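You operate a simulated robot arm through the tools that you are given. There is no shell and no other tool. Be economical: measure what you need, move in short steps, check, and stop when the job is done.

You are at the controls of a simulated robot arm. One attempt, no reset.

## Task
Switch the strip off, unplug the cord reel and wind in 2 layers.
Fine: the plug goes into its rest before you wind.

It is judged by the outcome, as a careful person would: the job done as asked, and still so three seconds after it is handed in. It fails if anything else is knocked over, pushed out of place, dropped, spilled or broken.

## Robot
A 6-joint arm with a two-finger parallel gripper, fixed in place. Base frame: the origin is at the foot of the arm, x ahead of it, y to its left, z up; the work surface is at about z = 760. Lengths are in mm, angles in degrees, forces in N, time in s.
With the tool pointing down near the work surface it reaches from about 260 to 680 mm from the base axis. Its first joint turns from -66.0 to 66.0 degrees. Payload 2.9 kg.
The TCP is the grasp point between the finger pads, 30 mm short of the fingertips. In the tool frame z runs along the fingers and y along their closing line. The gripper opens to 110 mm. The fingers are 20 mm wide and 10 mm thick; the gripper's body (48 by 112 mm) begins 55 mm behind the TCP.
Orientation is that of the tool frame in the base frame, as [roll, pitch, yaw] about the fixed x, y, z axes, in that order (R = Rz(yaw) Ry(pitch) Rx(roll)). With the fingers straight down and closing along the base's y, the tool's x points along the base's -x, its y along +y and its z along -z.

## Interface
- The arm moves only by the tool jog_arm. Its argument "moves" is a list of rows, each a list of 3 entries, a list of its own where there are three numbers: the shift along the base's x, y, z in mm, then the turn, a rotation vector about the base's x, y, z in rad, then the closure, from 0 (fully open) to 1 (shut). In form: [[[tx, ty, tz], [wx, wy, wz], claw], ...]. A call has 1 to 10 rows; each row shifts and turns the commanded pose from where the row before left it. Rows are played at 5 a second. More than 50 mm and 8.6 degrees between two rows, or a gripper value outside its range, and nothing of the call is played. A pose out of reach is approached as far as the arm can. The call stops where the force on the tool passes 90 N (or 10 N more than at its start, if that is more) or the arm is blocked; 0.2 s more then pass. Each finger travels about 108 mm/s and halts on what it meets, pressing with about 27 N; the grip force reading is that of the motor and also rises with nothing between the fingers. The clock runs only during rows and for 0.2 s after the last one: add rows that do not move to give the fingers time. The reply holds the time, the measured pose of the TCP, the force on the tool along the base axes, the opening and the grip force, in the units named above and with some noise, with the torque about the TCP (base axes, N m) and any sound that the robot's microphone picked up.
- Cameras (640 x 400 px; columns grow to the right, rows downward): "scene" is fixed at [65.4, 426.6, 1376.4]; the picture's right is [-0.81, -0.59, 0.00], its down [-0.36, 0.49, -0.80] and it looks along [0.47, -0.64, -0.60] (base axes); focal length 302 px, centre (320, 200). "wrist" rides on the gripper at [72, 17, -103] in the tool frame; the picture's right is [-0.23, 0.97, 0.00], its down [-0.76, -0.18, -0.62] and it looks along [-0.61, -0.14, 0.78] (tool axes); focal length 222 px, centre (320, 200). There is no depth. A picture from a camera that has moved, and an enlarged one, comes with that camera's place and axes in the base frame and with its lens. The place of the scene camera against the robot may be out by one fixed shift of up to 12 mm in any direction.
- get_image(camera): a new picture of that camera. No time passes.
- zoom(camera, box): a new picture of the part [left, top, right, bottom] of that camera's present view, enlarged. No time passes.
- hand_in(): hands the job in; it is judged then, once.

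Work in short steps. Places have to be worked out from the pictures, the camera data and where the tool is seen: move nearer, look again, correct. Check each grasp and each placing, and mend what went wrong. You have 120 turns and 76 pictures in all, those below and enlarged ones among them. Open the gripper and draw the arm clear of the work before you hand the job in, unless the task says otherwise; then end with one line.

The tools are called after "Call:" by a JSON object that holds its "fn" and its "kwargs". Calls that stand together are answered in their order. jog_arm: Moves the arm, as the interface text tells. Its arguments: {"type":"object","properties":{"moves":{"type":"array"}},"required":["moves"]} The other tools are called the same way: get_image (camera) takes a picture; zoom (camera, box) takes an enlarged picture of a part of a camera's view; hand_in () hands the job in.

At the start:

```text
clock: 0.0
tool_pos: [339.9, -401.7, 1134.7]
tool_rot: [-180.0, 0.0, -180.0]
wrist_force: [-0.2, 0.4, 0.0]
torque: [-0.01, -0.03, 0.01]
width: 110.0
gripper_force: 0.0
```

scene: 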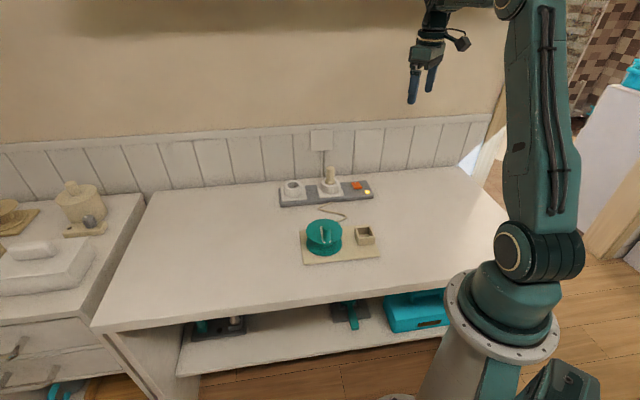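
wrist: 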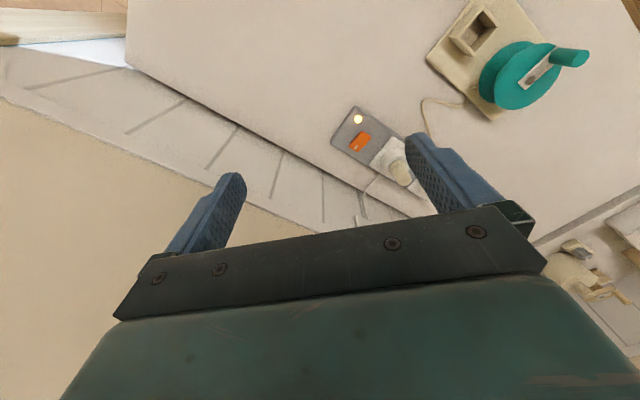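

I'll look closer at the strip and the reel before moving.

Call:
{"fn": "zoom", "kwargs": {"camera": "scene", "box": [260, 140, 400, 228]}}

Call:
{"fn": "zoom", "kwargs": {"camera": "scene", "box": [280, 190, 400, 265]}}

Call:
{"fn": "zoom", "kwargs": {"camera": "wrist", "box": [300, 0, 620, 200]}}

```text
4.55 times, centred on (330, 184) of scene
camera zoom: at [65.4, 426.6, 1376.4], right [-0.81, -0.59, 0.0], down [-0.36, 0.49, -0.8], along [0.47, -0.64, -0.6], focal length 1375 px, centre (274, 273)
```

zoom: 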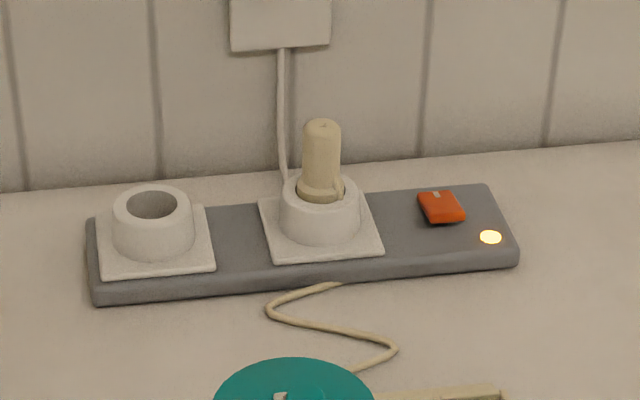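

```text
5.33 times, centred on (340, 228) of scene
camera zoom: at [65.4, 426.6, 1376.4], right [-0.81, -0.59, 0.0], down [-0.36, 0.49, -0.8], along [0.47, -0.64, -0.6], focal length 1613 px, centre (213, 53)
```

zoom: 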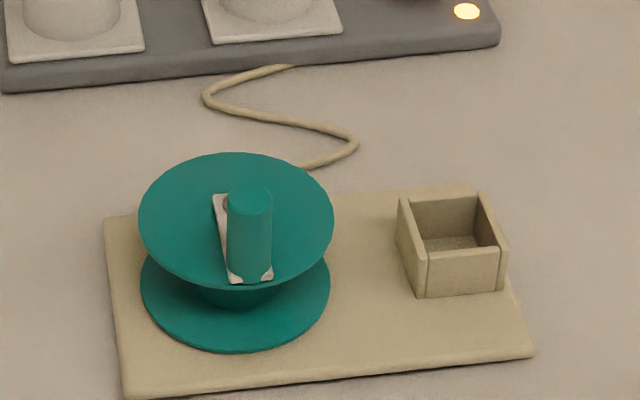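

```text
2.00 times, centred on (460, 100) of wrist
camera zoom: at [267.1, -383.8, 1238.7], right [0.23, 0.97, 0.0], down [0.76, -0.18, 0.62], along [0.61, -0.14, -0.78], focal length 444 px, centre (40, 400)
```

zoom: 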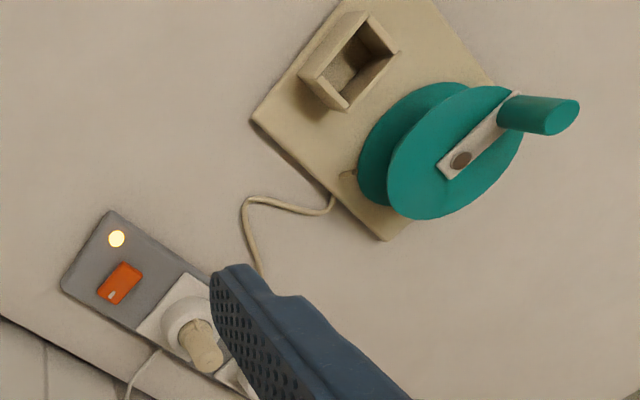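

The strip is lit (on), its switch is near (474,-345), the plug near (529,-261) with its top at z≈880, and the reel knob near (388,-42). I'll go above the switch, turning the tool about -33° so the fingers close along the strip.

Call:
{"fn": "jog_arm", "kwargs": {"moves": [[[20, 9, -32], [0, 0, -0.096], 0.5], [[20, 9, -32], [0, 0, -0.096], 1], [[20, 9, -32], [0, 0, -0.096], 1], [[20, 9, -32], [0, 0, -0.096], 1], [[20, 9, -32], [0, 0, -0.096], 1], [[20, 9, -32], [0, 0, -0.096], 1], [[0, 0, 0], [0, 0, 0], 1]]}}

Call:
{"fn": "get_image", "kwargs": {"camera": "wrist"}}

```text
clock: 1.6
tool_pos: [460.5, -344.0, 944.6]
tool_rot: [-180.0, 0.0, 147.0]
wrist_force: [0.4, 0.2, 0.8]
torque: [0.01, 0.02, 0.01]
width: 0.1
gripper_force: 26.9
```

```text
70 pictures are left
camera wrist: at [408.8, -289.8, 1048.3], right [0.72, 0.69, 0.0], down [0.54, -0.56, 0.62], along [0.43, -0.45, -0.78], focal length 222 px, centre (320, 200)
```

wrist: 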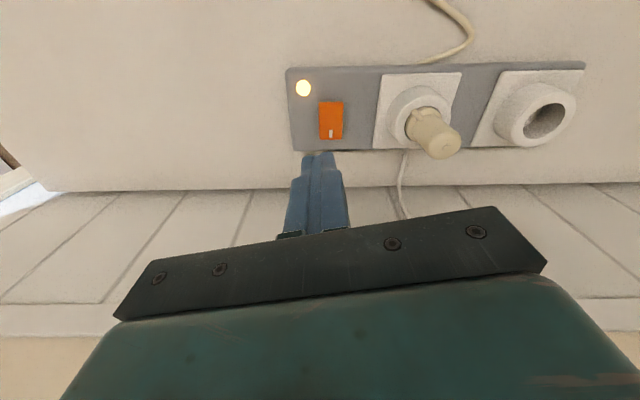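

Call:
{"fn": "zoom", "kwargs": {"camera": "wrist", "box": [280, 60, 400, 160]}}

Call:
{"fn": "zoom", "kwargs": {"camera": "scene", "box": [340, 170, 380, 200]}}

```text
4.00 times, centred on (340, 110) of wrist
camera zoom: at [408.8, -289.8, 1048.3], right [0.72, 0.69, 0.0], down [0.54, -0.56, 0.62], along [0.43, -0.45, -0.78], focal length 888 px, centre (240, 560)
```

zoom: 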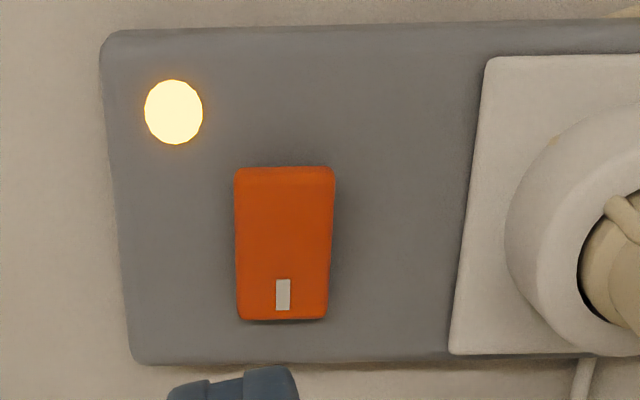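

```text
13.33 times, centred on (360, 185) of scene
camera zoom: at [65.4, 426.7, 1376.4], right [-0.81, -0.59, 0.0], down [-0.36, 0.49, -0.8], along [0.47, -0.64, -0.6], focal length 4032 px, centre (-213, 400)
```

zoom: 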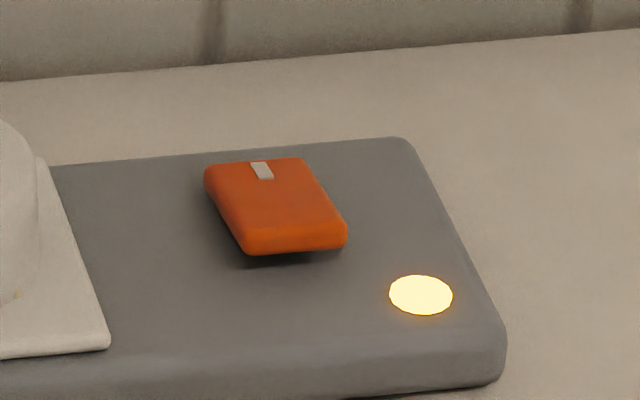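

The rocker's wall-side end (with the mark) is pressed in and its robot-side end stands up at about (467,-333). I go over the raised end with the fingers closed and descend.

Call:
{"fn": "jog_arm", "kwargs": {"moves": [[[9.5, 7, -30], [0, 0, 0], 1], [[0, 0, -40], [0, 0, 0], 1], [[0, 0, -25], [0, 0, 0], 1], [[0, 0, 0], [0, 0, 0], 1]]}}

Call:
{"fn": "zoom", "kwargs": {"camera": "wrist", "box": [220, 40, 460, 190]}}

```text
clock: 2.6
tool_pos: [470.3, -338.0, 847.1]
tool_rot: [-180.0, 0.0, 147.0]
wrist_force: [-0.2, 0.5, 0.5]
torque: [-0.02, 0.01, 0.0]
width: 0.2
gripper_force: 27.0
```

```text
2.67 times, centred on (340, 115) of wrist
camera zoom: at [417.9, -284.3, 951.1], right [0.72, 0.69, 0.0], down [0.54, -0.56, 0.62], along [0.43, -0.45, -0.78], focal length 592 px, centre (267, 427)
```

zoom: 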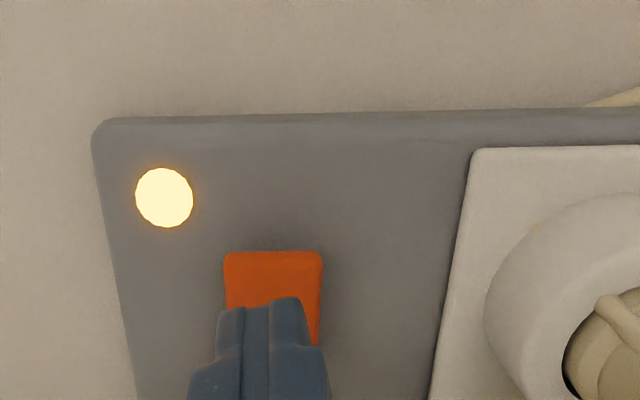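

Tip is aligned with the rocker over its raised half. I press down in small steps.

Call:
{"fn": "jog_arm", "kwargs": {"moves": [[[0, 0, -6], [0, 0, 0], 1], [[0, 0, -5], [0, 0, 0], 1], [[0, 0, -4], [0, 0, 0], 1], [[0, 0, -4], [0, 0, 0], 1], [[0, 0, -3], [0, 0, 0], 1], [[0, 0, -3], [0, 0, 0], 1], [[0, 0, -2], [0, 0, 0], 1], [[0, 0, -2], [0, 0, 0], 1]]}}

Call:
{"fn": "zoom", "kwargs": {"camera": "scene", "box": [340, 160, 390, 200]}}

```text
clock: 4.4
tool_pos: [468.4, -338.9, 821.4]
tool_rot: [179.9, 0.3, 147.1]
wrist_force: [-14.4, 16.0, 38.2]
torque: [0.17, 0.17, -0.18]
width: 0.0
gripper_force: 26.6
```

```text
10.00 times, centred on (365, 180) of scene
camera zoom: at [64.5, 427.4, 1376.2], right [-0.81, -0.59, 0.0], down [-0.35, 0.49, -0.8], along [0.47, -0.64, -0.6], focal length 3024 px, centre (-130, 400)
```

zoom: 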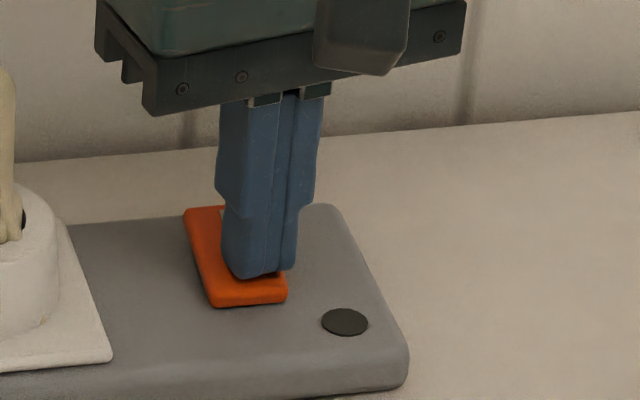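

The light is out and the rocker has flipped. I lift straight up, open, and move over the plug for a look.

Call:
{"fn": "jog_arm", "kwargs": {"moves": [[[0, 0, 40], [0, 0, 0], 1], [[0, 0, 50], [0, 0, 0], 1], [[0, 0, 50], [0, 0, 0], 0.6], [[20, 22, 0], [0, 0, 0], 0.2], [[20, 22, 0], [0, 0, 0], 0], [[10, 10, 0], [0, 0, 0], 0], [[0, 0, 0], [0, 0, 0], 0]]}}

Call:
{"fn": "get_image", "kwargs": {"camera": "wrist"}}

Call:
{"fn": "zoom", "kwargs": {"camera": "scene", "box": [260, 130, 420, 230]}}

```text
clock: 6.0
tool_pos: [521.1, -285.9, 957.6]
tool_rot: [-179.9, -0.2, 146.9]
wrist_force: [-0.6, -0.4, 1.2]
torque: [0.02, 0.0, 0.02]
width: 110.1
gripper_force: 0.1
```

```text
65 pictures are left
camera wrist: at [468.5, -232.2, 1062.8], right [0.72, 0.69, 0.0], down [0.54, -0.56, 0.62], along [0.43, -0.45, -0.78], focal length 222 px, centre (320, 200)
```

wrist: 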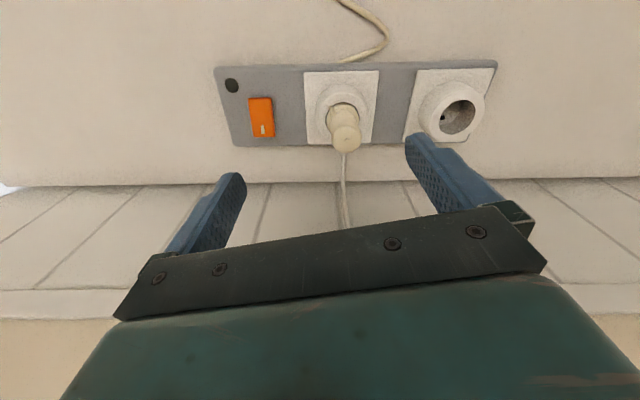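

```text
4.00 times, centred on (340, 180) of scene
camera zoom: at [65.3, 426.7, 1376.4], right [-0.81, -0.59, 0.0], down [-0.36, 0.49, -0.8], along [0.47, -0.64, -0.6], focal length 1210 px, centre (240, 280)
```

zoom: 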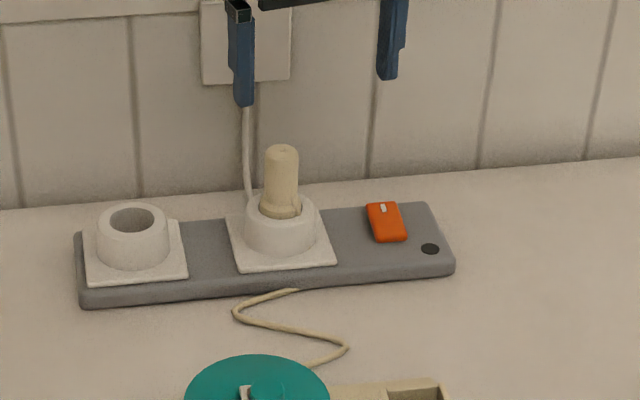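

Call:
{"fn": "zoom", "kwargs": {"camera": "wrist", "box": [290, 50, 400, 170]}}

Call:
{"fn": "zoom", "kwargs": {"camera": "scene", "box": [305, 160, 355, 210]}}

```text
3.33 times, centred on (345, 110) of wrist
camera zoom: at [468.5, -232.2, 1062.8], right [0.72, 0.69, 0.0], down [0.54, -0.56, 0.62], along [0.43, -0.45, -0.78], focal length 740 px, centre (237, 500)
```

zoom: 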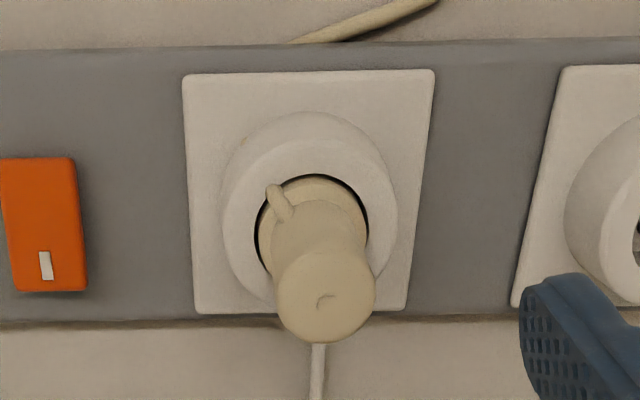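

```text
8.00 times, centred on (330, 185) of scene
camera zoom: at [65.3, 426.7, 1376.4], right [-0.81, -0.59, 0.0], down [-0.36, 0.49, -0.8], along [0.47, -0.64, -0.6], focal length 2420 px, centre (240, 320)
```

zoom: 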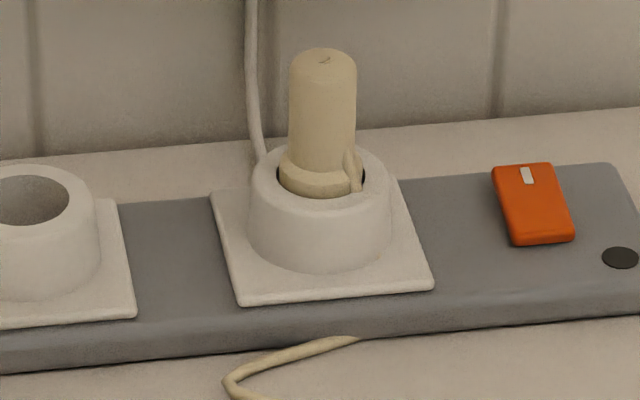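

Plug axis comes out at about (536,-272), top z≈890, socket rim ≈835. I move over it and descend around the handle.

Call:
{"fn": "jog_arm", "kwargs": {"moves": [[[15, 13.5, 0], [0, 0, 0], 0], [[0, 0, -20], [0, 0, 0], 0.2], [[0, 0, -20], [0, 0, 0], 0.4], [[0, 0, 0], [0, 0, 0], 0.4]]}}

Call:
{"fn": "get_image", "kwargs": {"camera": "wrist"}}

Call:
{"fn": "zoom", "kwargs": {"camera": "scene", "box": [280, 120, 380, 200]}}

```text
clock: 7.0
tool_pos: [536.5, -271.3, 917.9]
tool_rot: [-179.9, 0.0, 147.0]
wrist_force: [0.7, -0.2, 0.2]
torque: [0.02, -0.02, 0.01]
width: 66.1
gripper_force: 0.0
```

```text
61 pictures are left
camera wrist: at [482.7, -216.9, 1022.2], right [0.72, 0.69, 0.0], down [0.54, -0.56, 0.62], along [0.43, -0.45, -0.78], focal length 222 px, centre (320, 200)
```

wrist: 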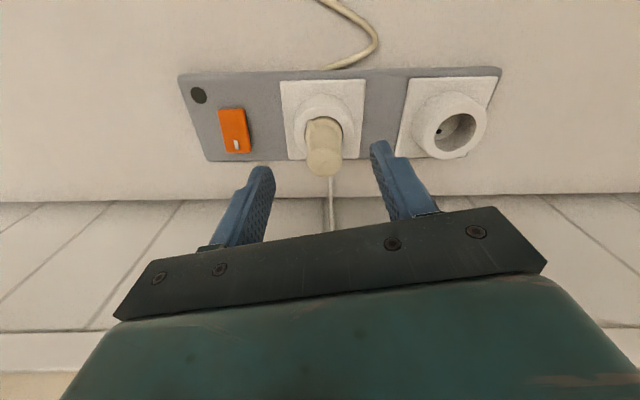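

```text
5.00 times, centred on (330, 160) of scene
camera zoom: at [65.4, 426.6, 1376.4], right [-0.81, -0.59, 0.0], down [-0.36, 0.49, -0.8], along [0.47, -0.64, -0.6], focal length 1512 px, centre (270, 400)
```

zoom: 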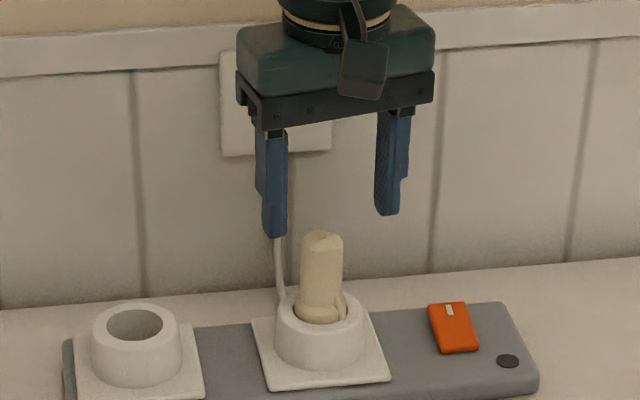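

The plug top sits right where the tool axis projects. I go down 45 mm and close.

Call:
{"fn": "jog_arm", "kwargs": {"moves": [[[0, 0, -25], [0, 0, 0], 0.4], [[0, 0, -20], [0, 0, 0], 0.4], [[0, 0, 0], [0, 0, 0], 0.7], [[0, 0, 0], [0, 0, 0], 1], [[0, 0, 0], [0, 0, 0], 1]]}}

Call:
{"fn": "zoom", "kwargs": {"camera": "scene", "box": [280, 120, 380, 200]}}

```text
clock: 8.2
tool_pos: [535.5, -272.2, 873.4]
tool_rot: [-180.0, 0.0, 147.2]
wrist_force: [1.7, 1.9, -0.7]
torque: [0.08, -0.05, 0.01]
width: 26.3
gripper_force: 27.3
```

```text
5.00 times, centred on (330, 160) of scene
camera zoom: at [65.4, 426.7, 1376.4], right [-0.81, -0.59, 0.0], down [-0.36, 0.49, -0.8], along [0.47, -0.64, -0.6], focal length 1512 px, centre (270, 400)
```

zoom: 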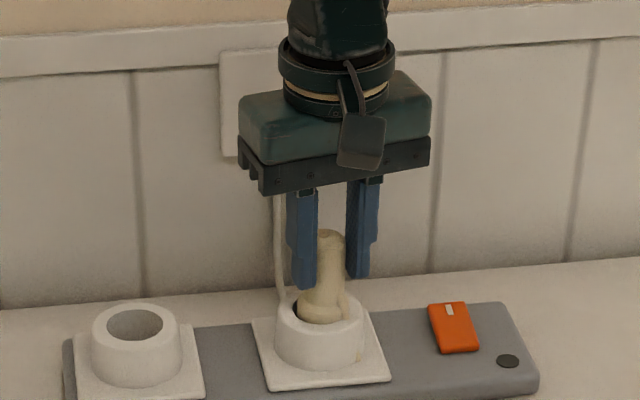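

Grip holds at 26.3 mm. I pull straight up in small steps, watching force.

Call:
{"fn": "jog_arm", "kwargs": {"moves": [[[0, 0, 4], [0, 0, 0], 1], [[0, 0, 4], [0, 0, 0], 1], [[0, 0, 5], [0, 0, 0], 1], [[0, 0, 6], [0, 0, 0], 1], [[0, 0, 0], [0, 0, 0], 1]]}}

Call:
{"fn": "zoom", "kwargs": {"camera": "scene", "box": [280, 120, 380, 200]}}

```text
clock: 9.4
tool_pos: [536.3, -272.2, 892.8]
tool_rot: [-180.0, -0.1, 147.0]
wrist_force: [-0.5, 3.4, -2.1]
torque: [0.2, 0.04, 0.0]
width: 26.4
gripper_force: 26.8
```

```text
5.00 times, centred on (330, 160) of scene
camera zoom: at [65.4, 426.7, 1376.4], right [-0.81, -0.59, 0.0], down [-0.36, 0.49, -0.8], along [0.47, -0.64, -0.6], focal length 1512 px, centre (270, 400)
```

zoom: 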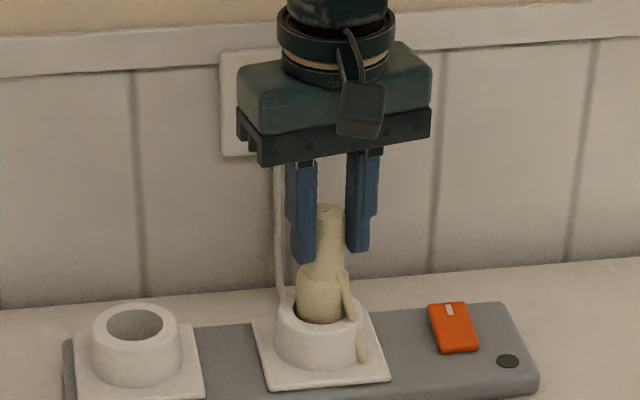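

The plug is coming out with the cord attached at its side. I keep lifting.

Call:
{"fn": "jog_arm", "kwargs": {"moves": [[[0, 0, 10], [0, 0, 0], 1], [[0, 0, 15], [0, 0, 0], 1], [[0, 0, 20], [0, 0, 0], 1], [[0, 0, 15], [0, 0, 0], 1], [[0, 0, 0], [0, 0, 0], 1]]}}

Call:
{"fn": "zoom", "kwargs": {"camera": "scene", "box": [270, 100, 430, 270]}}

Call:
{"fn": "get_image", "kwargs": {"camera": "wrist"}}

```text
clock: 10.6
tool_pos: [535.8, -271.3, 953.8]
tool_rot: [-180.0, 0.0, 147.0]
wrist_force: [-0.5, -0.6, -1.2]
torque: [-0.02, 0.01, -0.01]
width: 26.3
gripper_force: 27.1
```

```text
2.35 times, centred on (350, 185) of scene
camera zoom: at [65.4, 426.6, 1376.4], right [-0.81, -0.59, 0.0], down [-0.36, 0.49, -0.8], along [0.47, -0.64, -0.6], focal length 712 px, centre (249, 235)
```

zoom: 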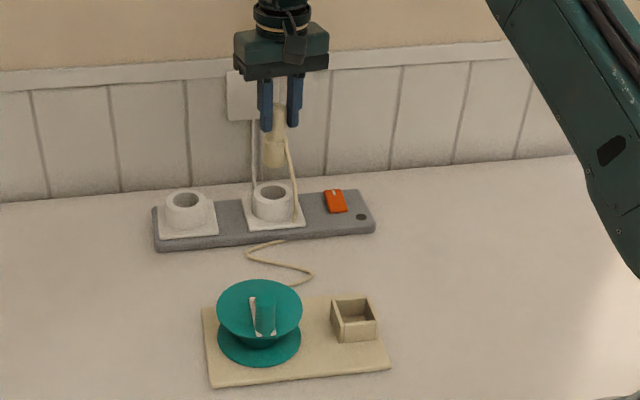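

```text
56 pictures are left
camera wrist: at [482.8, -217.8, 1058.0], right [0.72, 0.69, 0.0], down [0.54, -0.56, 0.62], along [0.43, -0.45, -0.78], focal length 222 px, centre (320, 200)
```

wrist: 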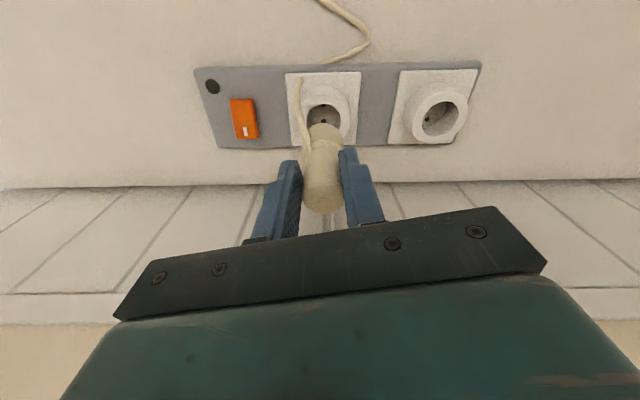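

The plug is free, cord still attached. The box rest computes to about (332,-151) with rim near z≈800; I carry the plug there at this height for a look.

Call:
{"fn": "jog_arm", "kwargs": {"moves": [[[-33, 19, 0], [0, 0, 0], 1], [[-34, 20, 0], [0, 0, 0], 1], [[-34, 20, 0], [0, 0, 0], 1], [[-34, 20, 0], [0, 0, 0], 1], [[-34, 20, 0], [0, 0, 0], 1], [[-34, 20, 0], [0, 0, 0], 1], [[0, 0, 0], [0, 0, 0], 1]]}}

Call:
{"fn": "get_image", "kwargs": {"camera": "wrist"}}

Call:
{"fn": "zoom", "kwargs": {"camera": "scene", "box": [270, 130, 430, 270]}}

```text
clock: 12.2
tool_pos: [329.5, -152.3, 953.4]
tool_rot: [-180.0, 0.0, 147.0]
wrist_force: [0.0, 1.1, -1.7]
torque: [0.02, -0.02, -0.01]
width: 26.3
gripper_force: 26.7
```

```text
55 pictures are left
camera wrist: at [278.0, -98.8, 1058.4], right [0.72, 0.69, 0.0], down [0.54, -0.56, 0.62], along [0.43, -0.45, -0.78], focal length 222 px, centre (320, 200)
```

wrist: 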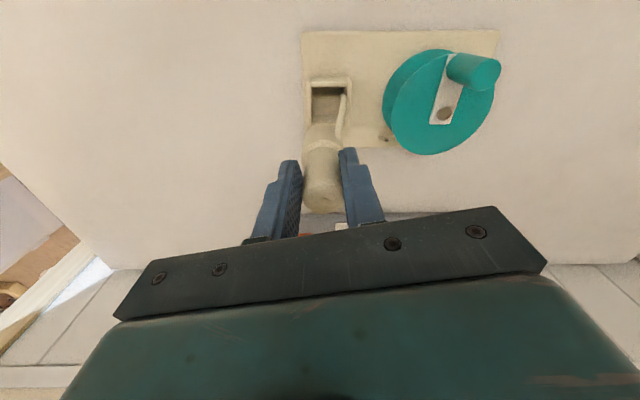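

```text
2.86 times, centred on (350, 200) of scene
camera zoom: at [65.3, 426.7, 1376.4], right [-0.81, -0.59, 0.0], down [-0.36, 0.49, -0.8], along [0.47, -0.64, -0.6], focal length 864 px, centre (234, 200)
```

zoom: 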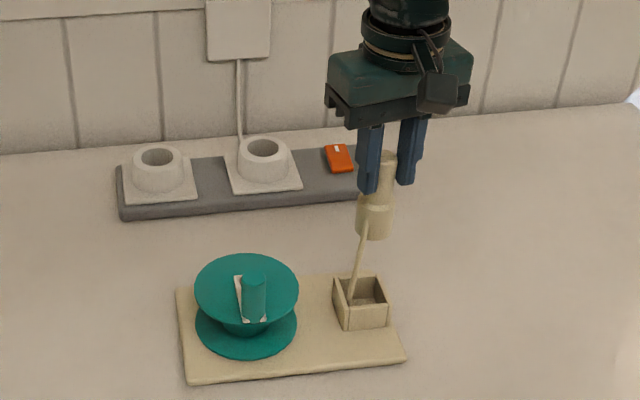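

Call:
{"fn": "zoom", "kwargs": {"camera": "wrist", "box": [270, 30, 420, 220]}}

Call:
{"fn": "zoom", "kwargs": {"camera": "scene", "box": [310, 150, 390, 250]}}

```text
2.11 times, centred on (345, 125) of wrist
camera zoom: at [278.0, -98.8, 1058.4], right [0.72, 0.69, 0.0], down [0.54, -0.56, 0.62], along [0.43, -0.45, -0.78], focal length 468 px, centre (267, 358)
```

zoom: 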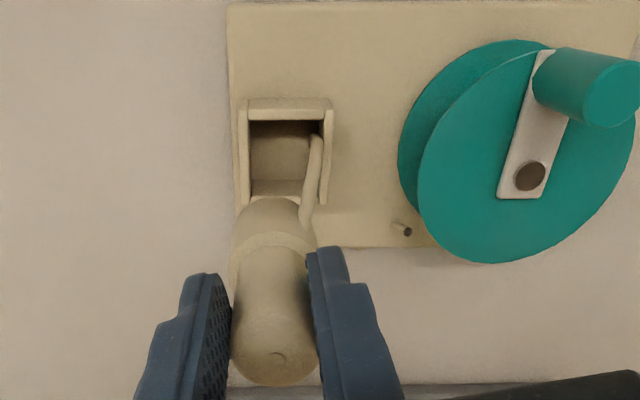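

```text
4.00 times, centred on (350, 200) of scene
camera zoom: at [65.3, 426.7, 1376.4], right [-0.81, -0.59, 0.0], down [-0.36, 0.49, -0.8], along [0.47, -0.64, -0.6], focal length 1210 px, centre (200, 200)
```

zoom: 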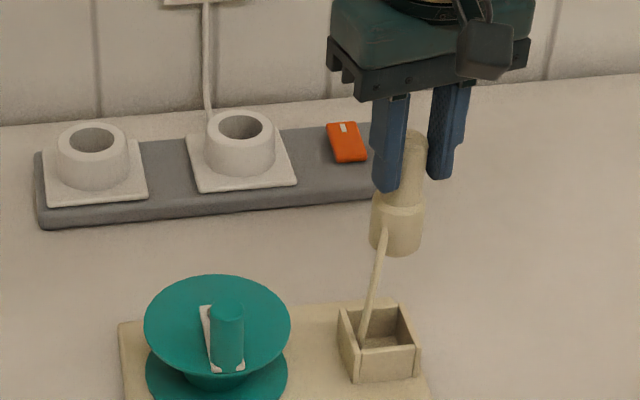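

The box interior is about 37 mm square centred near (334,-144), aligned at ~44°, and the collar about 33 mm, with the cord pointing to a corner of the box. I move closer, stopping with the plug's foot above the rim, to fine-align.

Call:
{"fn": "jog_arm", "kwargs": {"moves": [[[4, 7, -15], [0, 0, 0], 1], [[0, 0, -20], [0, 0, 0], 1], [[0, 0, -20], [0, 0, 0], 1], [[0, 0, 0], [0, 0, 0], 1]]}}

Call:
{"fn": "zoom", "kwargs": {"camera": "wrist", "box": [270, 30, 420, 220]}}

Call:
{"fn": "zoom", "kwargs": {"camera": "scene", "box": [330, 190, 390, 250]}}

```text
clock: 13.2
tool_pos: [335.9, -144.9, 897.2]
tool_rot: [180.0, -0.1, 147.0]
wrist_force: [0.5, -0.2, -1.8]
torque: [0.04, 0.01, -0.02]
width: 26.1
gripper_force: 26.9
```

```text
2.11 times, centred on (345, 125) of wrist
camera zoom: at [283.8, -91.7, 1002.2], right [0.72, 0.69, 0.0], down [0.54, -0.56, 0.62], along [0.43, -0.45, -0.78], focal length 468 px, centre (267, 358)
```

zoom: 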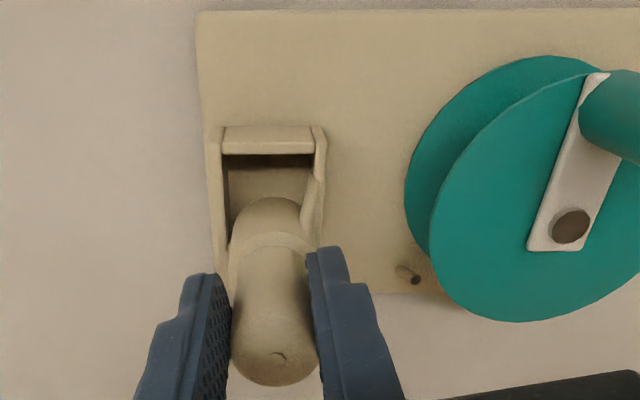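

```text
6.67 times, centred on (360, 220) of scene
camera zoom: at [65.4, 426.6, 1376.4], right [-0.81, -0.59, 0.0], down [-0.36, 0.49, -0.8], along [0.47, -0.64, -0.6], focal length 2016 px, centre (53, 67)
```

zoom: 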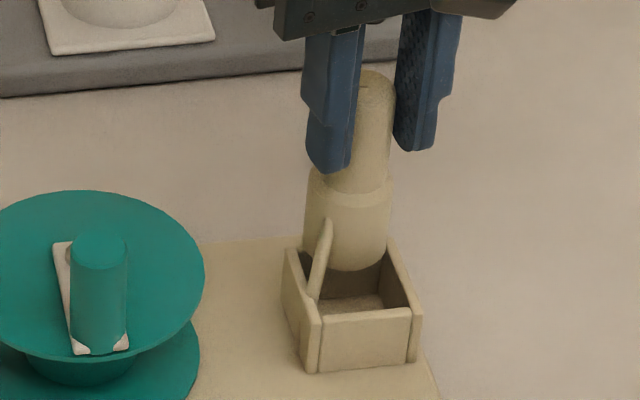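

Call:
{"fn": "zoom", "kwargs": {"camera": "scene", "box": [348, 207, 380, 231]}}

Call:
{"fn": "zoom", "kwargs": {"camera": "wrist", "box": [300, 80, 360, 150]}}

```text
16.00 times, centred on (364, 219) of scene
camera zoom: at [65.4, 426.6, 1376.4], right [-0.81, -0.59, 0.0], down [-0.36, 0.49, -0.8], along [0.47, -0.64, -0.6], focal length 4839 px, centre (-384, -104)
```

zoom: 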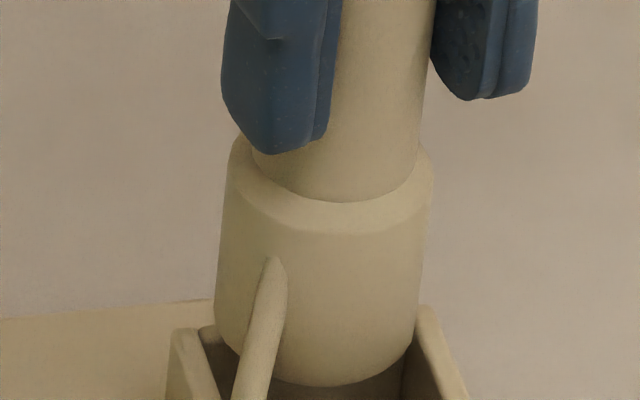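

```text
5.71 times, centred on (330, 115) of wrist
camera zoom: at [283.8, -91.7, 1002.2], right [0.72, 0.69, 0.0], down [0.54, -0.56, 0.62], along [0.43, -0.45, -0.78], focal length 1269 px, centre (263, 686)
```

zoom: 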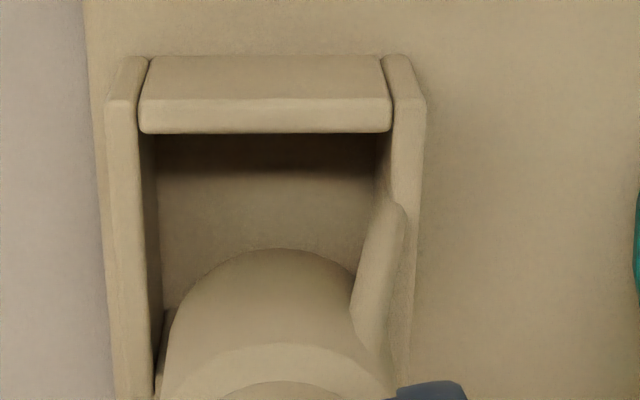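

The readings of handle and collar show the plug leaning ~5° in the grip (foot toward the wall). I tilt the tool to bring it upright and shift slightly, then re-check.

Call:
{"fn": "jog_arm", "kwargs": {"moves": [[[-1.5, 0.5, 2], [0.035, 0.033, 0], 1], [[-1.7, 0.5, 0], [0.034, 0.033, 0], 1], [[0, 0, 0], [0, 0, 0], 1]]}}

Call:
{"fn": "zoom", "kwargs": {"camera": "wrist", "box": [280, 70, 380, 220]}}

Call:
{"fn": "zoom", "kwargs": {"camera": "scene", "box": [344, 200, 388, 250]}}

```text
clock: 14.0
tool_pos: [332.7, -145.1, 899.4]
tool_rot: [178.8, -5.4, 147.2]
wrist_force: [0.1, 0.5, -1.4]
torque: [-0.02, 0.04, 0.0]
width: 26.4
gripper_force: 27.0
```

```text
2.67 times, centred on (330, 145) of wrist
camera zoom: at [287.2, -98.9, 1010.6], right [0.72, 0.69, 0.0], down [0.58, -0.6, 0.54], along [0.38, -0.39, -0.84], focal length 592 px, centre (293, 347)
```

zoom: 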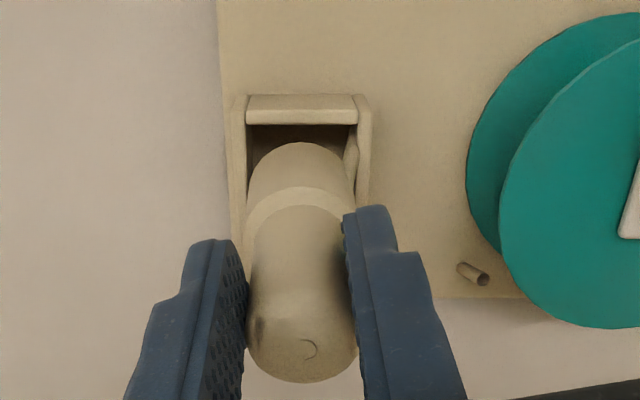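

```text
8.00 times, centred on (366, 225) of scene
camera zoom: at [65.4, 426.6, 1376.4], right [-0.81, -0.59, 0.0], down [-0.36, 0.49, -0.8], along [0.47, -0.64, -0.6], focal length 2420 px, centre (-48, 0)
```

zoom: 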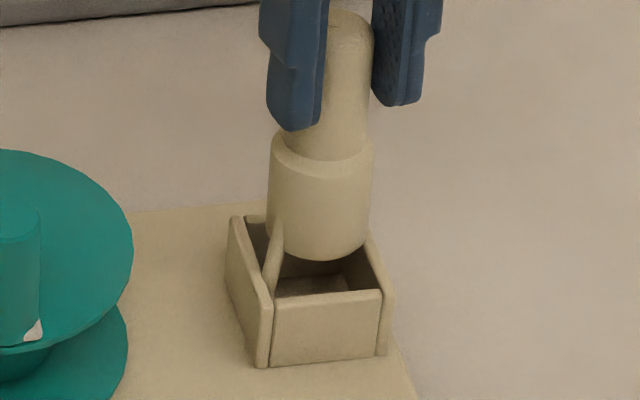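

The plug is now upright and within ~1 mm of the box centre. A 0.7 mm nudge and a slow descent to the rim.

Call:
{"fn": "jog_arm", "kwargs": {"moves": [[[0.6, 0.5, -4], [0, 0, 0], 1], [[0, 0, -4], [0, 0, 0], 1], [[0, 0, -4], [0, 0, 0], 1], [[0, 0, -4], [0, 0, 0], 1], [[0, 0, 0], [0, 0, 0], 1]]}}

Call:
{"fn": "zoom", "kwargs": {"camera": "scene", "box": [344, 205, 384, 245]}}

Call:
{"fn": "zoom", "kwargs": {"camera": "wrist", "box": [290, 80, 370, 160]}}

```text
clock: 15.2
tool_pos: [333.3, -143.9, 883.8]
tool_rot: [178.7, -5.3, 147.1]
wrist_force: [0.4, -0.2, -1.9]
torque: [-0.02, 0.03, 0.01]
width: 26.3
gripper_force: 26.9
```

```text
10.00 times, centred on (364, 225) of scene
camera zoom: at [65.4, 426.6, 1376.4], right [-0.81, -0.59, 0.0], down [-0.36, 0.49, -0.8], along [0.47, -0.64, -0.6], focal length 3024 px, centre (-120, -50)
```

zoom: 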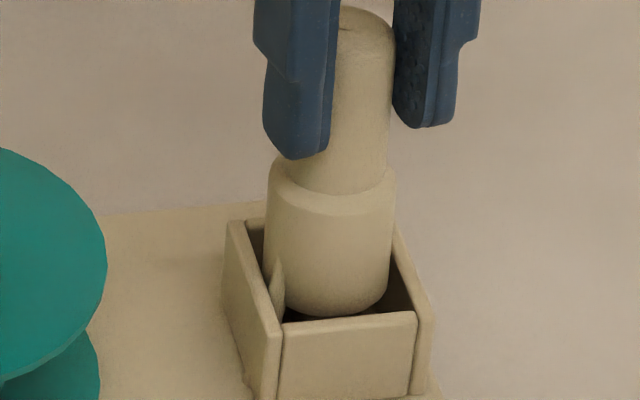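

```text
5.00 times, centred on (330, 120) of wrist
camera zoom: at [288.2, -97.9, 995.0], right [0.72, 0.69, 0.0], down [0.58, -0.6, 0.55], along [0.38, -0.39, -0.84], focal length 1111 px, centre (270, 600)
```

zoom: 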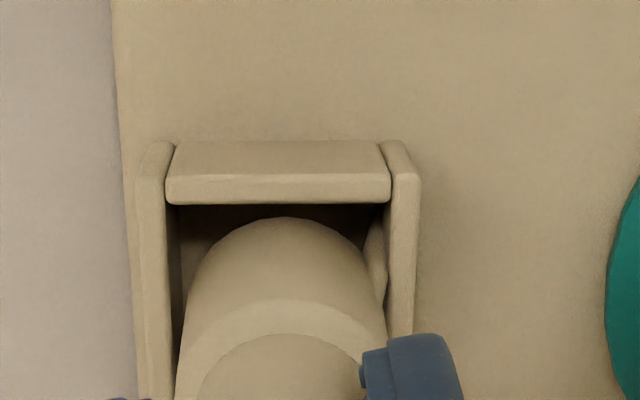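

Foot is entering, gaps even on the visible sides. I continue down in small steps.

Call:
{"fn": "jog_arm", "kwargs": {"moves": [[[0, 0, -3], [0, 0, 0], 1], [[0, 0, -3], [0, 0, 0], 1], [[0, 0, -3], [0, 0, 0], 1], [[0, 0, -3], [0, 0, 0], 1], [[0, 0, 0], [0, 0, 0], 1]]}}

Call:
{"fn": "zoom", "kwargs": {"camera": "scene", "box": [344, 205, 384, 245]}}

```text
clock: 16.4
tool_pos: [332.4, -144.6, 871.3]
tool_rot: [178.7, -5.5, 147.1]
wrist_force: [-4.8, 4.5, 0.7]
torque: [0.3, 0.34, 0.04]
width: 26.1
gripper_force: 26.9
```

```text
10.00 times, centred on (364, 225) of scene
camera zoom: at [65.2, 426.8, 1376.4], right [-0.81, -0.59, 0.0], down [-0.36, 0.49, -0.8], along [0.47, -0.64, -0.6], focal length 3024 px, centre (-120, -50)
```

zoom: 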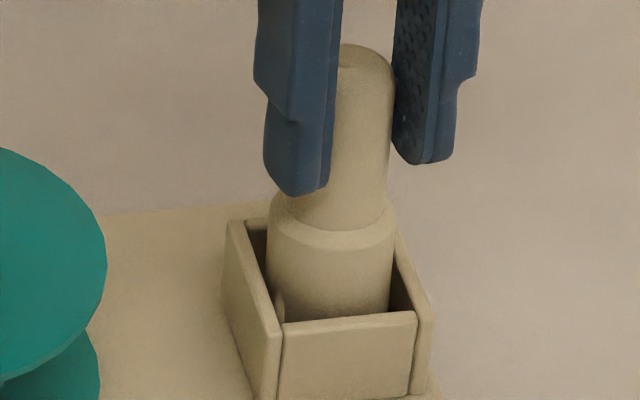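

It's inside with a light side contact from the far wall; I shift 1 mm away from it and continue down.

Call:
{"fn": "jog_arm", "kwargs": {"moves": [[[-0.9, 0.9, -2], [0, 0, 0], 1], [[0, 0, -3], [0, 0, 0], 1], [[0, 0, -3], [0, 0, 0], 1], [[0, 0, -3], [0, 0, 0], 1], [[0, 0, 0], [0, 0, 0], 1]]}}

```text
clock: 17.6
tool_pos: [333.1, -144.4, 860.8]
tool_rot: [178.6, -5.2, 147.1]
wrist_force: [-7.0, 7.4, 24.5]
torque: [0.05, 0.01, 0.07]
width: 26.4
gripper_force: 27.4
```

Call:
{"fn": "zoom", "kwargs": {"camera": "scene", "box": [344, 205, 384, 245]}}

Call:
{"fn": "zoom", "kwargs": {"camera": "wrist", "box": [270, 60, 390, 220]}}

```text
10.00 times, centred on (364, 225) of scene
camera zoom: at [65.0, 426.9, 1376.3], right [-0.81, -0.59, 0.0], down [-0.36, 0.49, -0.8], along [0.47, -0.64, -0.6], focal length 3024 px, centre (-120, -50)
```

zoom: 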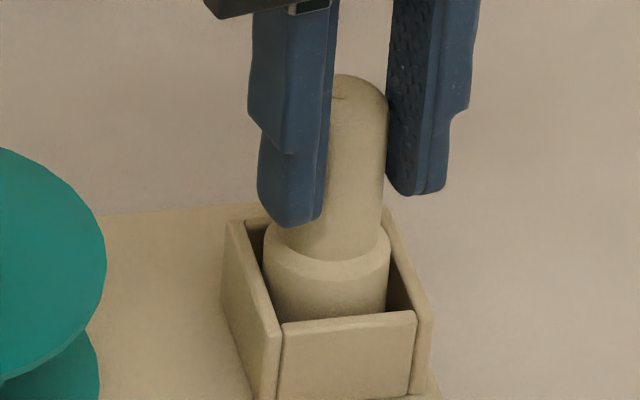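

```text
2.50 times, centred on (330, 140) of wrist
camera zoom: at [287.0, -97.3, 971.5], right [0.72, 0.69, 0.0], down [0.58, -0.6, 0.55], along [0.38, -0.39, -0.84], focal length 555 px, centre (295, 350)
```

zoom: 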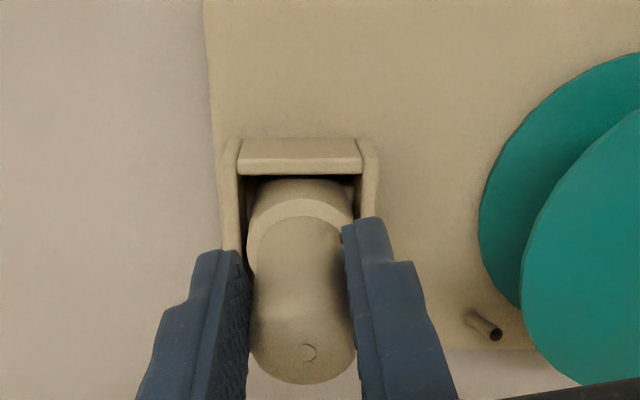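

Depth and upward force agree that the plug has reached the box floor. I release gently with a limited opening and check.

Call:
{"fn": "jog_arm", "kwargs": {"moves": [[[0, 0, 0], [0, 0, 0], 0.7], [[0, 0, 0], [0, 0, 0], 0.6], [[0, 0, 0], [0, 0, 0], 0.6]]}}

Call:
{"fn": "zoom", "kwargs": {"camera": "scene", "box": [344, 205, 384, 245]}}

```text
clock: 18.4
tool_pos: [333.5, -144.6, 860.0]
tool_rot: [178.7, -5.3, 147.1]
wrist_force: [-0.9, 0.0, 0.9]
torque: [0.0, 0.01, 0.01]
width: 44.0
gripper_force: 0.1
```

```text
10.00 times, centred on (364, 225) of scene
camera zoom: at [65.4, 426.6, 1376.4], right [-0.81, -0.59, 0.0], down [-0.36, 0.49, -0.8], along [0.47, -0.64, -0.6], focal length 3024 px, centre (-120, -50)
```

zoom: 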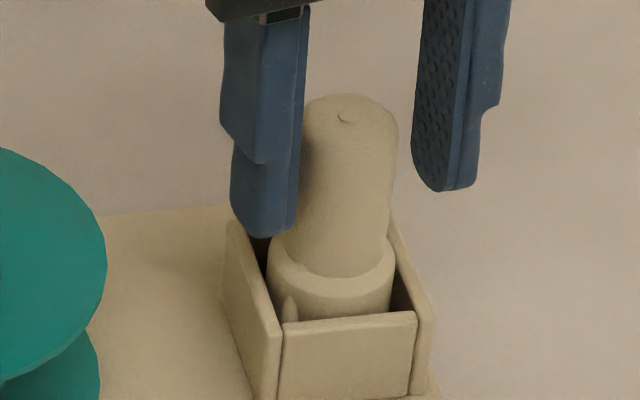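

The plug settled onto the floor and stands in its rest. I lift off, straighten the tool, and go look at the reel from above.

Call:
{"fn": "jog_arm", "kwargs": {"moves": [[[0, 0, 20], [0, 0, 0], 0.6], [[0, 0, 40], [0, 0, 0], 0.6], [[0, 0, 40], [-0.035, -0.033, 0], 0.4], [[10, 20, 20], [-0.034, -0.033, 0], 0], [[20, 30, 0], [0, 0, 0], 0], [[20, 30, 0], [0, 0, 0], 0], [[0, 0, 0], [0, 0, 0], 0]]}}

Call:
{"fn": "get_image", "kwargs": {"camera": "wrist"}}

Call:
{"fn": "zoom", "kwargs": {"camera": "scene", "box": [290, 180, 390, 270]}}

```text
clock: 20.0
tool_pos: [383.6, -62.8, 982.3]
tool_rot: [180.0, 0.0, 146.9]
wrist_force: [-0.5, 0.1, -0.3]
torque: [-0.02, 0.04, -0.01]
width: 109.9
gripper_force: 0.1
```

```text
39 pictures are left
camera wrist: at [331.1, -10.1, 1086.4], right [0.72, 0.69, 0.0], down [0.54, -0.56, 0.62], along [0.43, -0.45, -0.78], focal length 222 px, centre (320, 200)
```

wrist: 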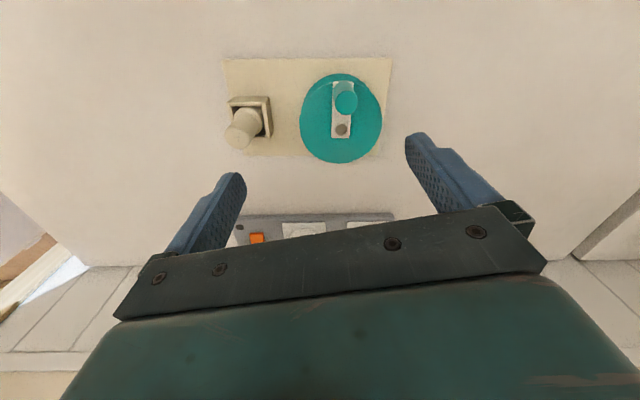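

```text
4.44 times, centred on (340, 225) of scene
camera zoom: at [65.3, 426.7, 1376.4], right [-0.81, -0.59, 0.0], down [-0.36, 0.49, -0.8], along [0.47, -0.64, -0.6], focal length 1344 px, centre (231, 89)
```

zoom: 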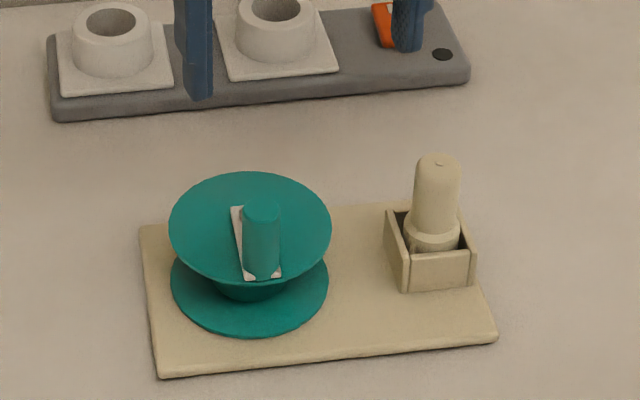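

Call:
{"fn": "zoom", "kwargs": {"camera": "wrist", "box": [290, 60, 400, 170]}}

Call:
{"fn": "zoom", "kwargs": {"camera": "scene", "box": [312, 210, 348, 262]}}

```text
3.64 times, centred on (345, 115) of wrist
camera zoom: at [331.1, -10.1, 1086.4], right [0.72, 0.69, 0.0], down [0.54, -0.56, 0.62], along [0.43, -0.45, -0.78], focal length 808 px, centre (229, 509)
```

zoom: 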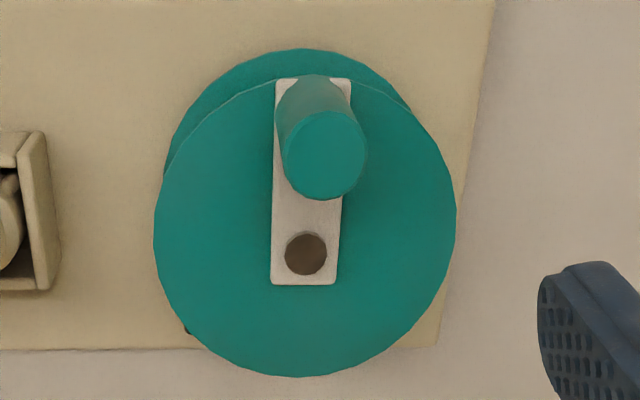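

```text
7.69 times, centred on (330, 236) of scene
camera zoom: at [65.3, 426.7, 1376.4], right [-0.81, -0.59, 0.0], down [-0.36, 0.49, -0.8], along [0.47, -0.64, -0.6], focal length 2326 px, centre (243, -77)
```

zoom: 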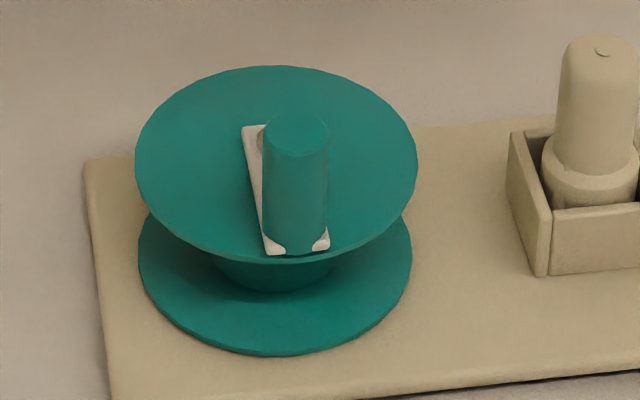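

Pivot of the crank computes to (410,-60), knob at (383,-33), top z≈887, crank radius ≈39 mm. To find the winding direction I need a lower look at drum and cord guide, so I turn the camera to the box side with fingers closed.

Call:
{"fn": "jog_arm", "kwargs": {"moves": [[[-10, 0, 0], [0, 0, 0.15], 0.5], [[-10, 0, 0], [0, 0, 0.15], 1], [[-10, 0, 0], [0, 0, 0.15], 1], [[-10, 0, 0], [0, 0, 0.15], 1], [[-10, 0, 0], [0, 0, 0.15], 1], [[-10, 0, -20], [0, 0, 0.15], 1], [[-10, 0, -30], [0, 0, 0.15], 1], [[-10, 0, -40], [0, 0, 0.15], 1], [[0, 0, 0], [0, 0, 0], 1]]}}

Call:
{"fn": "get_image", "kwargs": {"camera": "wrist"}}

```text
clock: 22.0
tool_pos: [301.6, -61.7, 891.0]
tool_rot: [-180.0, 0.1, -144.1]
wrist_force: [1.0, -0.1, -0.7]
torque: [0.02, 0.0, 0.02]
width: 0.0
gripper_force: 27.5
```

```text
35 pictures are left
camera wrist: at [231.8, -90.3, 995.9], right [-0.39, 0.92, 0.0], down [0.72, 0.3, 0.62], along [0.57, 0.24, -0.78], focal length 222 px, centre (320, 200)
```

wrist: 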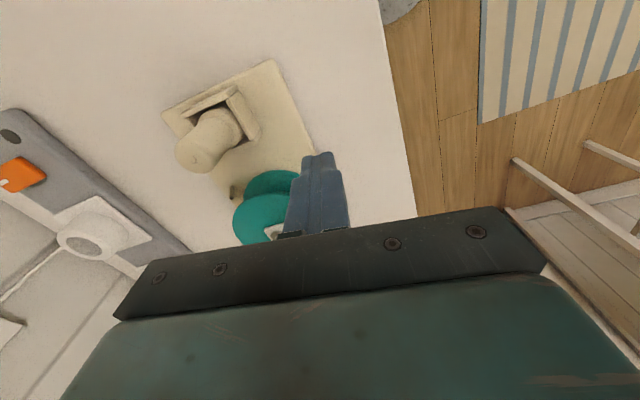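

Call:
{"fn": "zoom", "kwargs": {"camera": "wrist", "box": [210, 150, 310, 250]}}

```text
4.00 times, centred on (260, 200) of wrist
camera zoom: at [231.8, -90.3, 995.9], right [-0.39, 0.92, 0.0], down [0.72, 0.3, 0.62], along [0.57, 0.24, -0.78], focal length 888 px, centre (560, 200)
```

zoom: 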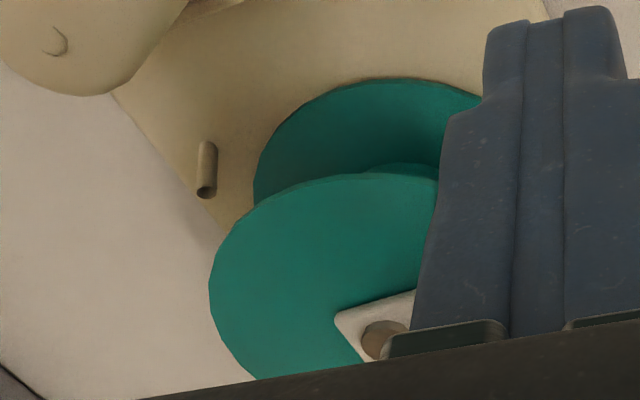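

The drum region is visible but no cord on it yet. I lower and sidestep for a flatter look between the flanges.

Call:
{"fn": "jog_arm", "kwargs": {"moves": [[[-8, 20, -20], [0, 0, 0], 1], [[-8, 20, -25], [0, 0, 0], 1], [[0, 0, -20], [0, 0, 0], 1], [[0, 0, 0], [0, 0, 0], 1]]}}

Call:
{"fn": "zoom", "kwargs": {"camera": "wrist", "box": [160, 130, 320, 250]}}

```text
clock: 23.0
tool_pos: [284.0, -19.9, 825.6]
tool_rot: [180.0, 0.0, -144.3]
wrist_force: [0.5, 0.1, 0.0]
torque: [-0.01, -0.01, 0.04]
width: 0.1
gripper_force: 27.0
```

```text
3.33 times, centred on (240, 190) of wrist
camera zoom: at [215.0, -49.1, 929.2], right [-0.38, 0.92, 0.0], down [0.72, 0.3, 0.62], along [0.58, 0.24, -0.78], focal length 740 px, centre (587, 233)
```

zoom: 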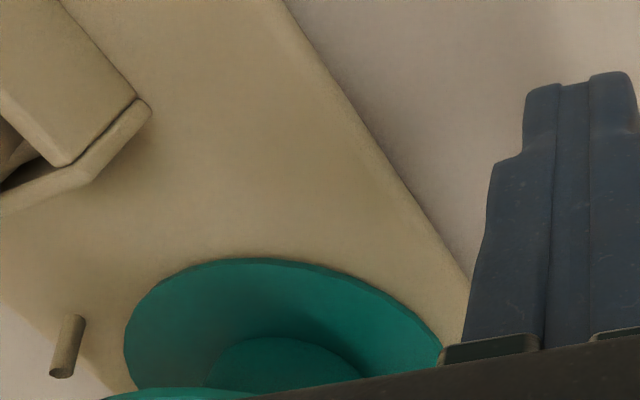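

The drum is bare; only the upright cord post stands beside it. Next I rise, turn the tool back to its neutral yaw and go above the knob, open.

Call:
{"fn": "jog_arm", "kwargs": {"moves": [[[0, 0, 45], [0, 0, 0], 1], [[0, 0, 45], [0, 0, -0.15], 1], [[20, 0, 20], [0, 0, -0.15], 0.8], [[25, -4, 0], [0, 0, -0.15], 0.5], [[27, -4, 0], [0, 0, -0.15], 0.5], [[27, -5, 0], [0, 0, 0], 0.5], [[0, 0, 0], [0, 0, 0], 0.5]]}}

Call:
{"fn": "get_image", "kwargs": {"camera": "wrist"}}

Call:
{"fn": "zoom", "kwargs": {"camera": "scene", "box": [290, 160, 390, 260]}}

```text
clock: 24.6
tool_pos: [382.9, -37.6, 935.0]
tool_rot: [-179.9, 0.0, -178.6]
wrist_force: [-0.1, 1.0, -0.2]
torque: [0.03, -0.02, -0.01]
width: 55.0
gripper_force: 0.0
```

```text
32 pictures are left
camera wrist: at [310.9, -22.8, 1039.6], right [0.2, 0.98, 0.0], down [0.77, -0.16, 0.62], along [0.61, -0.13, -0.78], focal length 222 px, centre (320, 200)
```

wrist: 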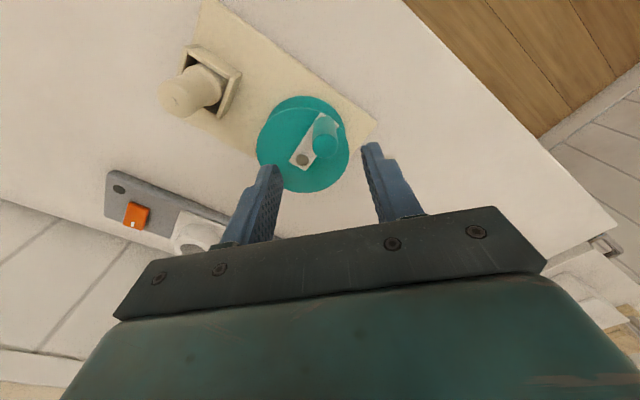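

```text
4.00 times, centred on (340, 210) of scene
camera zoom: at [65.4, 426.6, 1376.4], right [-0.81, -0.59, 0.0], down [-0.36, 0.49, -0.8], along [0.47, -0.64, -0.6], focal length 1210 px, centre (240, 160)
```

zoom: 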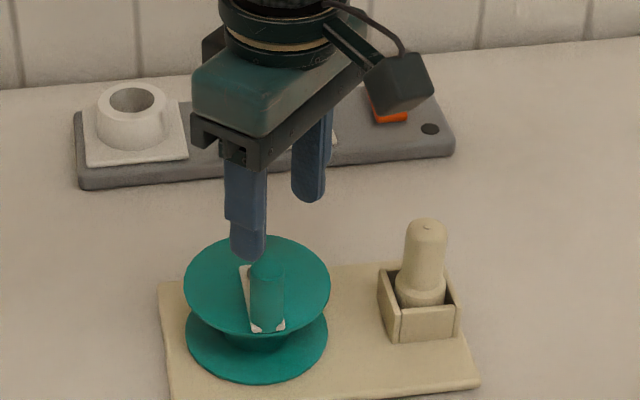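

Knob confirmed at (381.5,-33), pivot ≈(408.5,-59.5). I shift 4 mm, descend to z≈888 and close on the knob.

Call:
{"fn": "jog_arm", "kwargs": {"moves": [[[-1.2, 4.5, -15], [0, 0, 0], 0.5], [[0, 0, -20], [0, 0, 0], 0.5], [[0, 0, -12], [0, 0, 0], 0.5], [[0, 0, 0], [0, 0, 0], 0.8], [[0, 0, 0], [0, 0, 0], 1], [[0, 0, 0], [0, 0, 0], 1]]}}

Call:
{"fn": "zoom", "kwargs": {"camera": "wrist", "box": [240, 80, 400, 240]}}

```text
clock: 26.0
tool_pos: [383.3, -34.3, 888.5]
tool_rot: [-180.0, 0.0, -178.6]
wrist_force: [1.7, -2.0, 0.6]
torque: [-0.05, -0.32, -0.04]
width: 21.1
gripper_force: 26.6
```

```text
2.50 times, centred on (320, 160) of wrist
camera zoom: at [310.2, -19.7, 992.5], right [0.2, 0.98, 0.0], down [0.77, -0.16, 0.62], along [0.61, -0.13, -0.78], focal length 555 px, centre (320, 300)
```

zoom: 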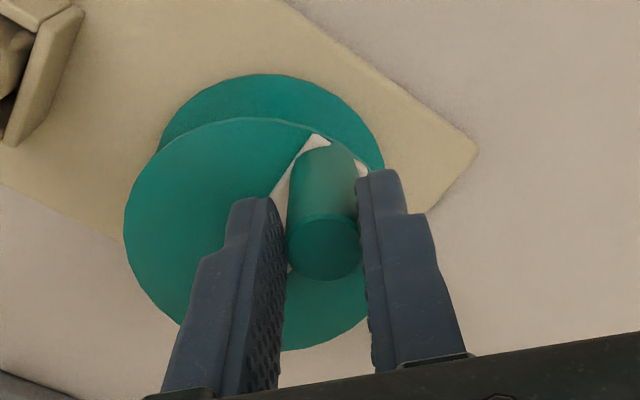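

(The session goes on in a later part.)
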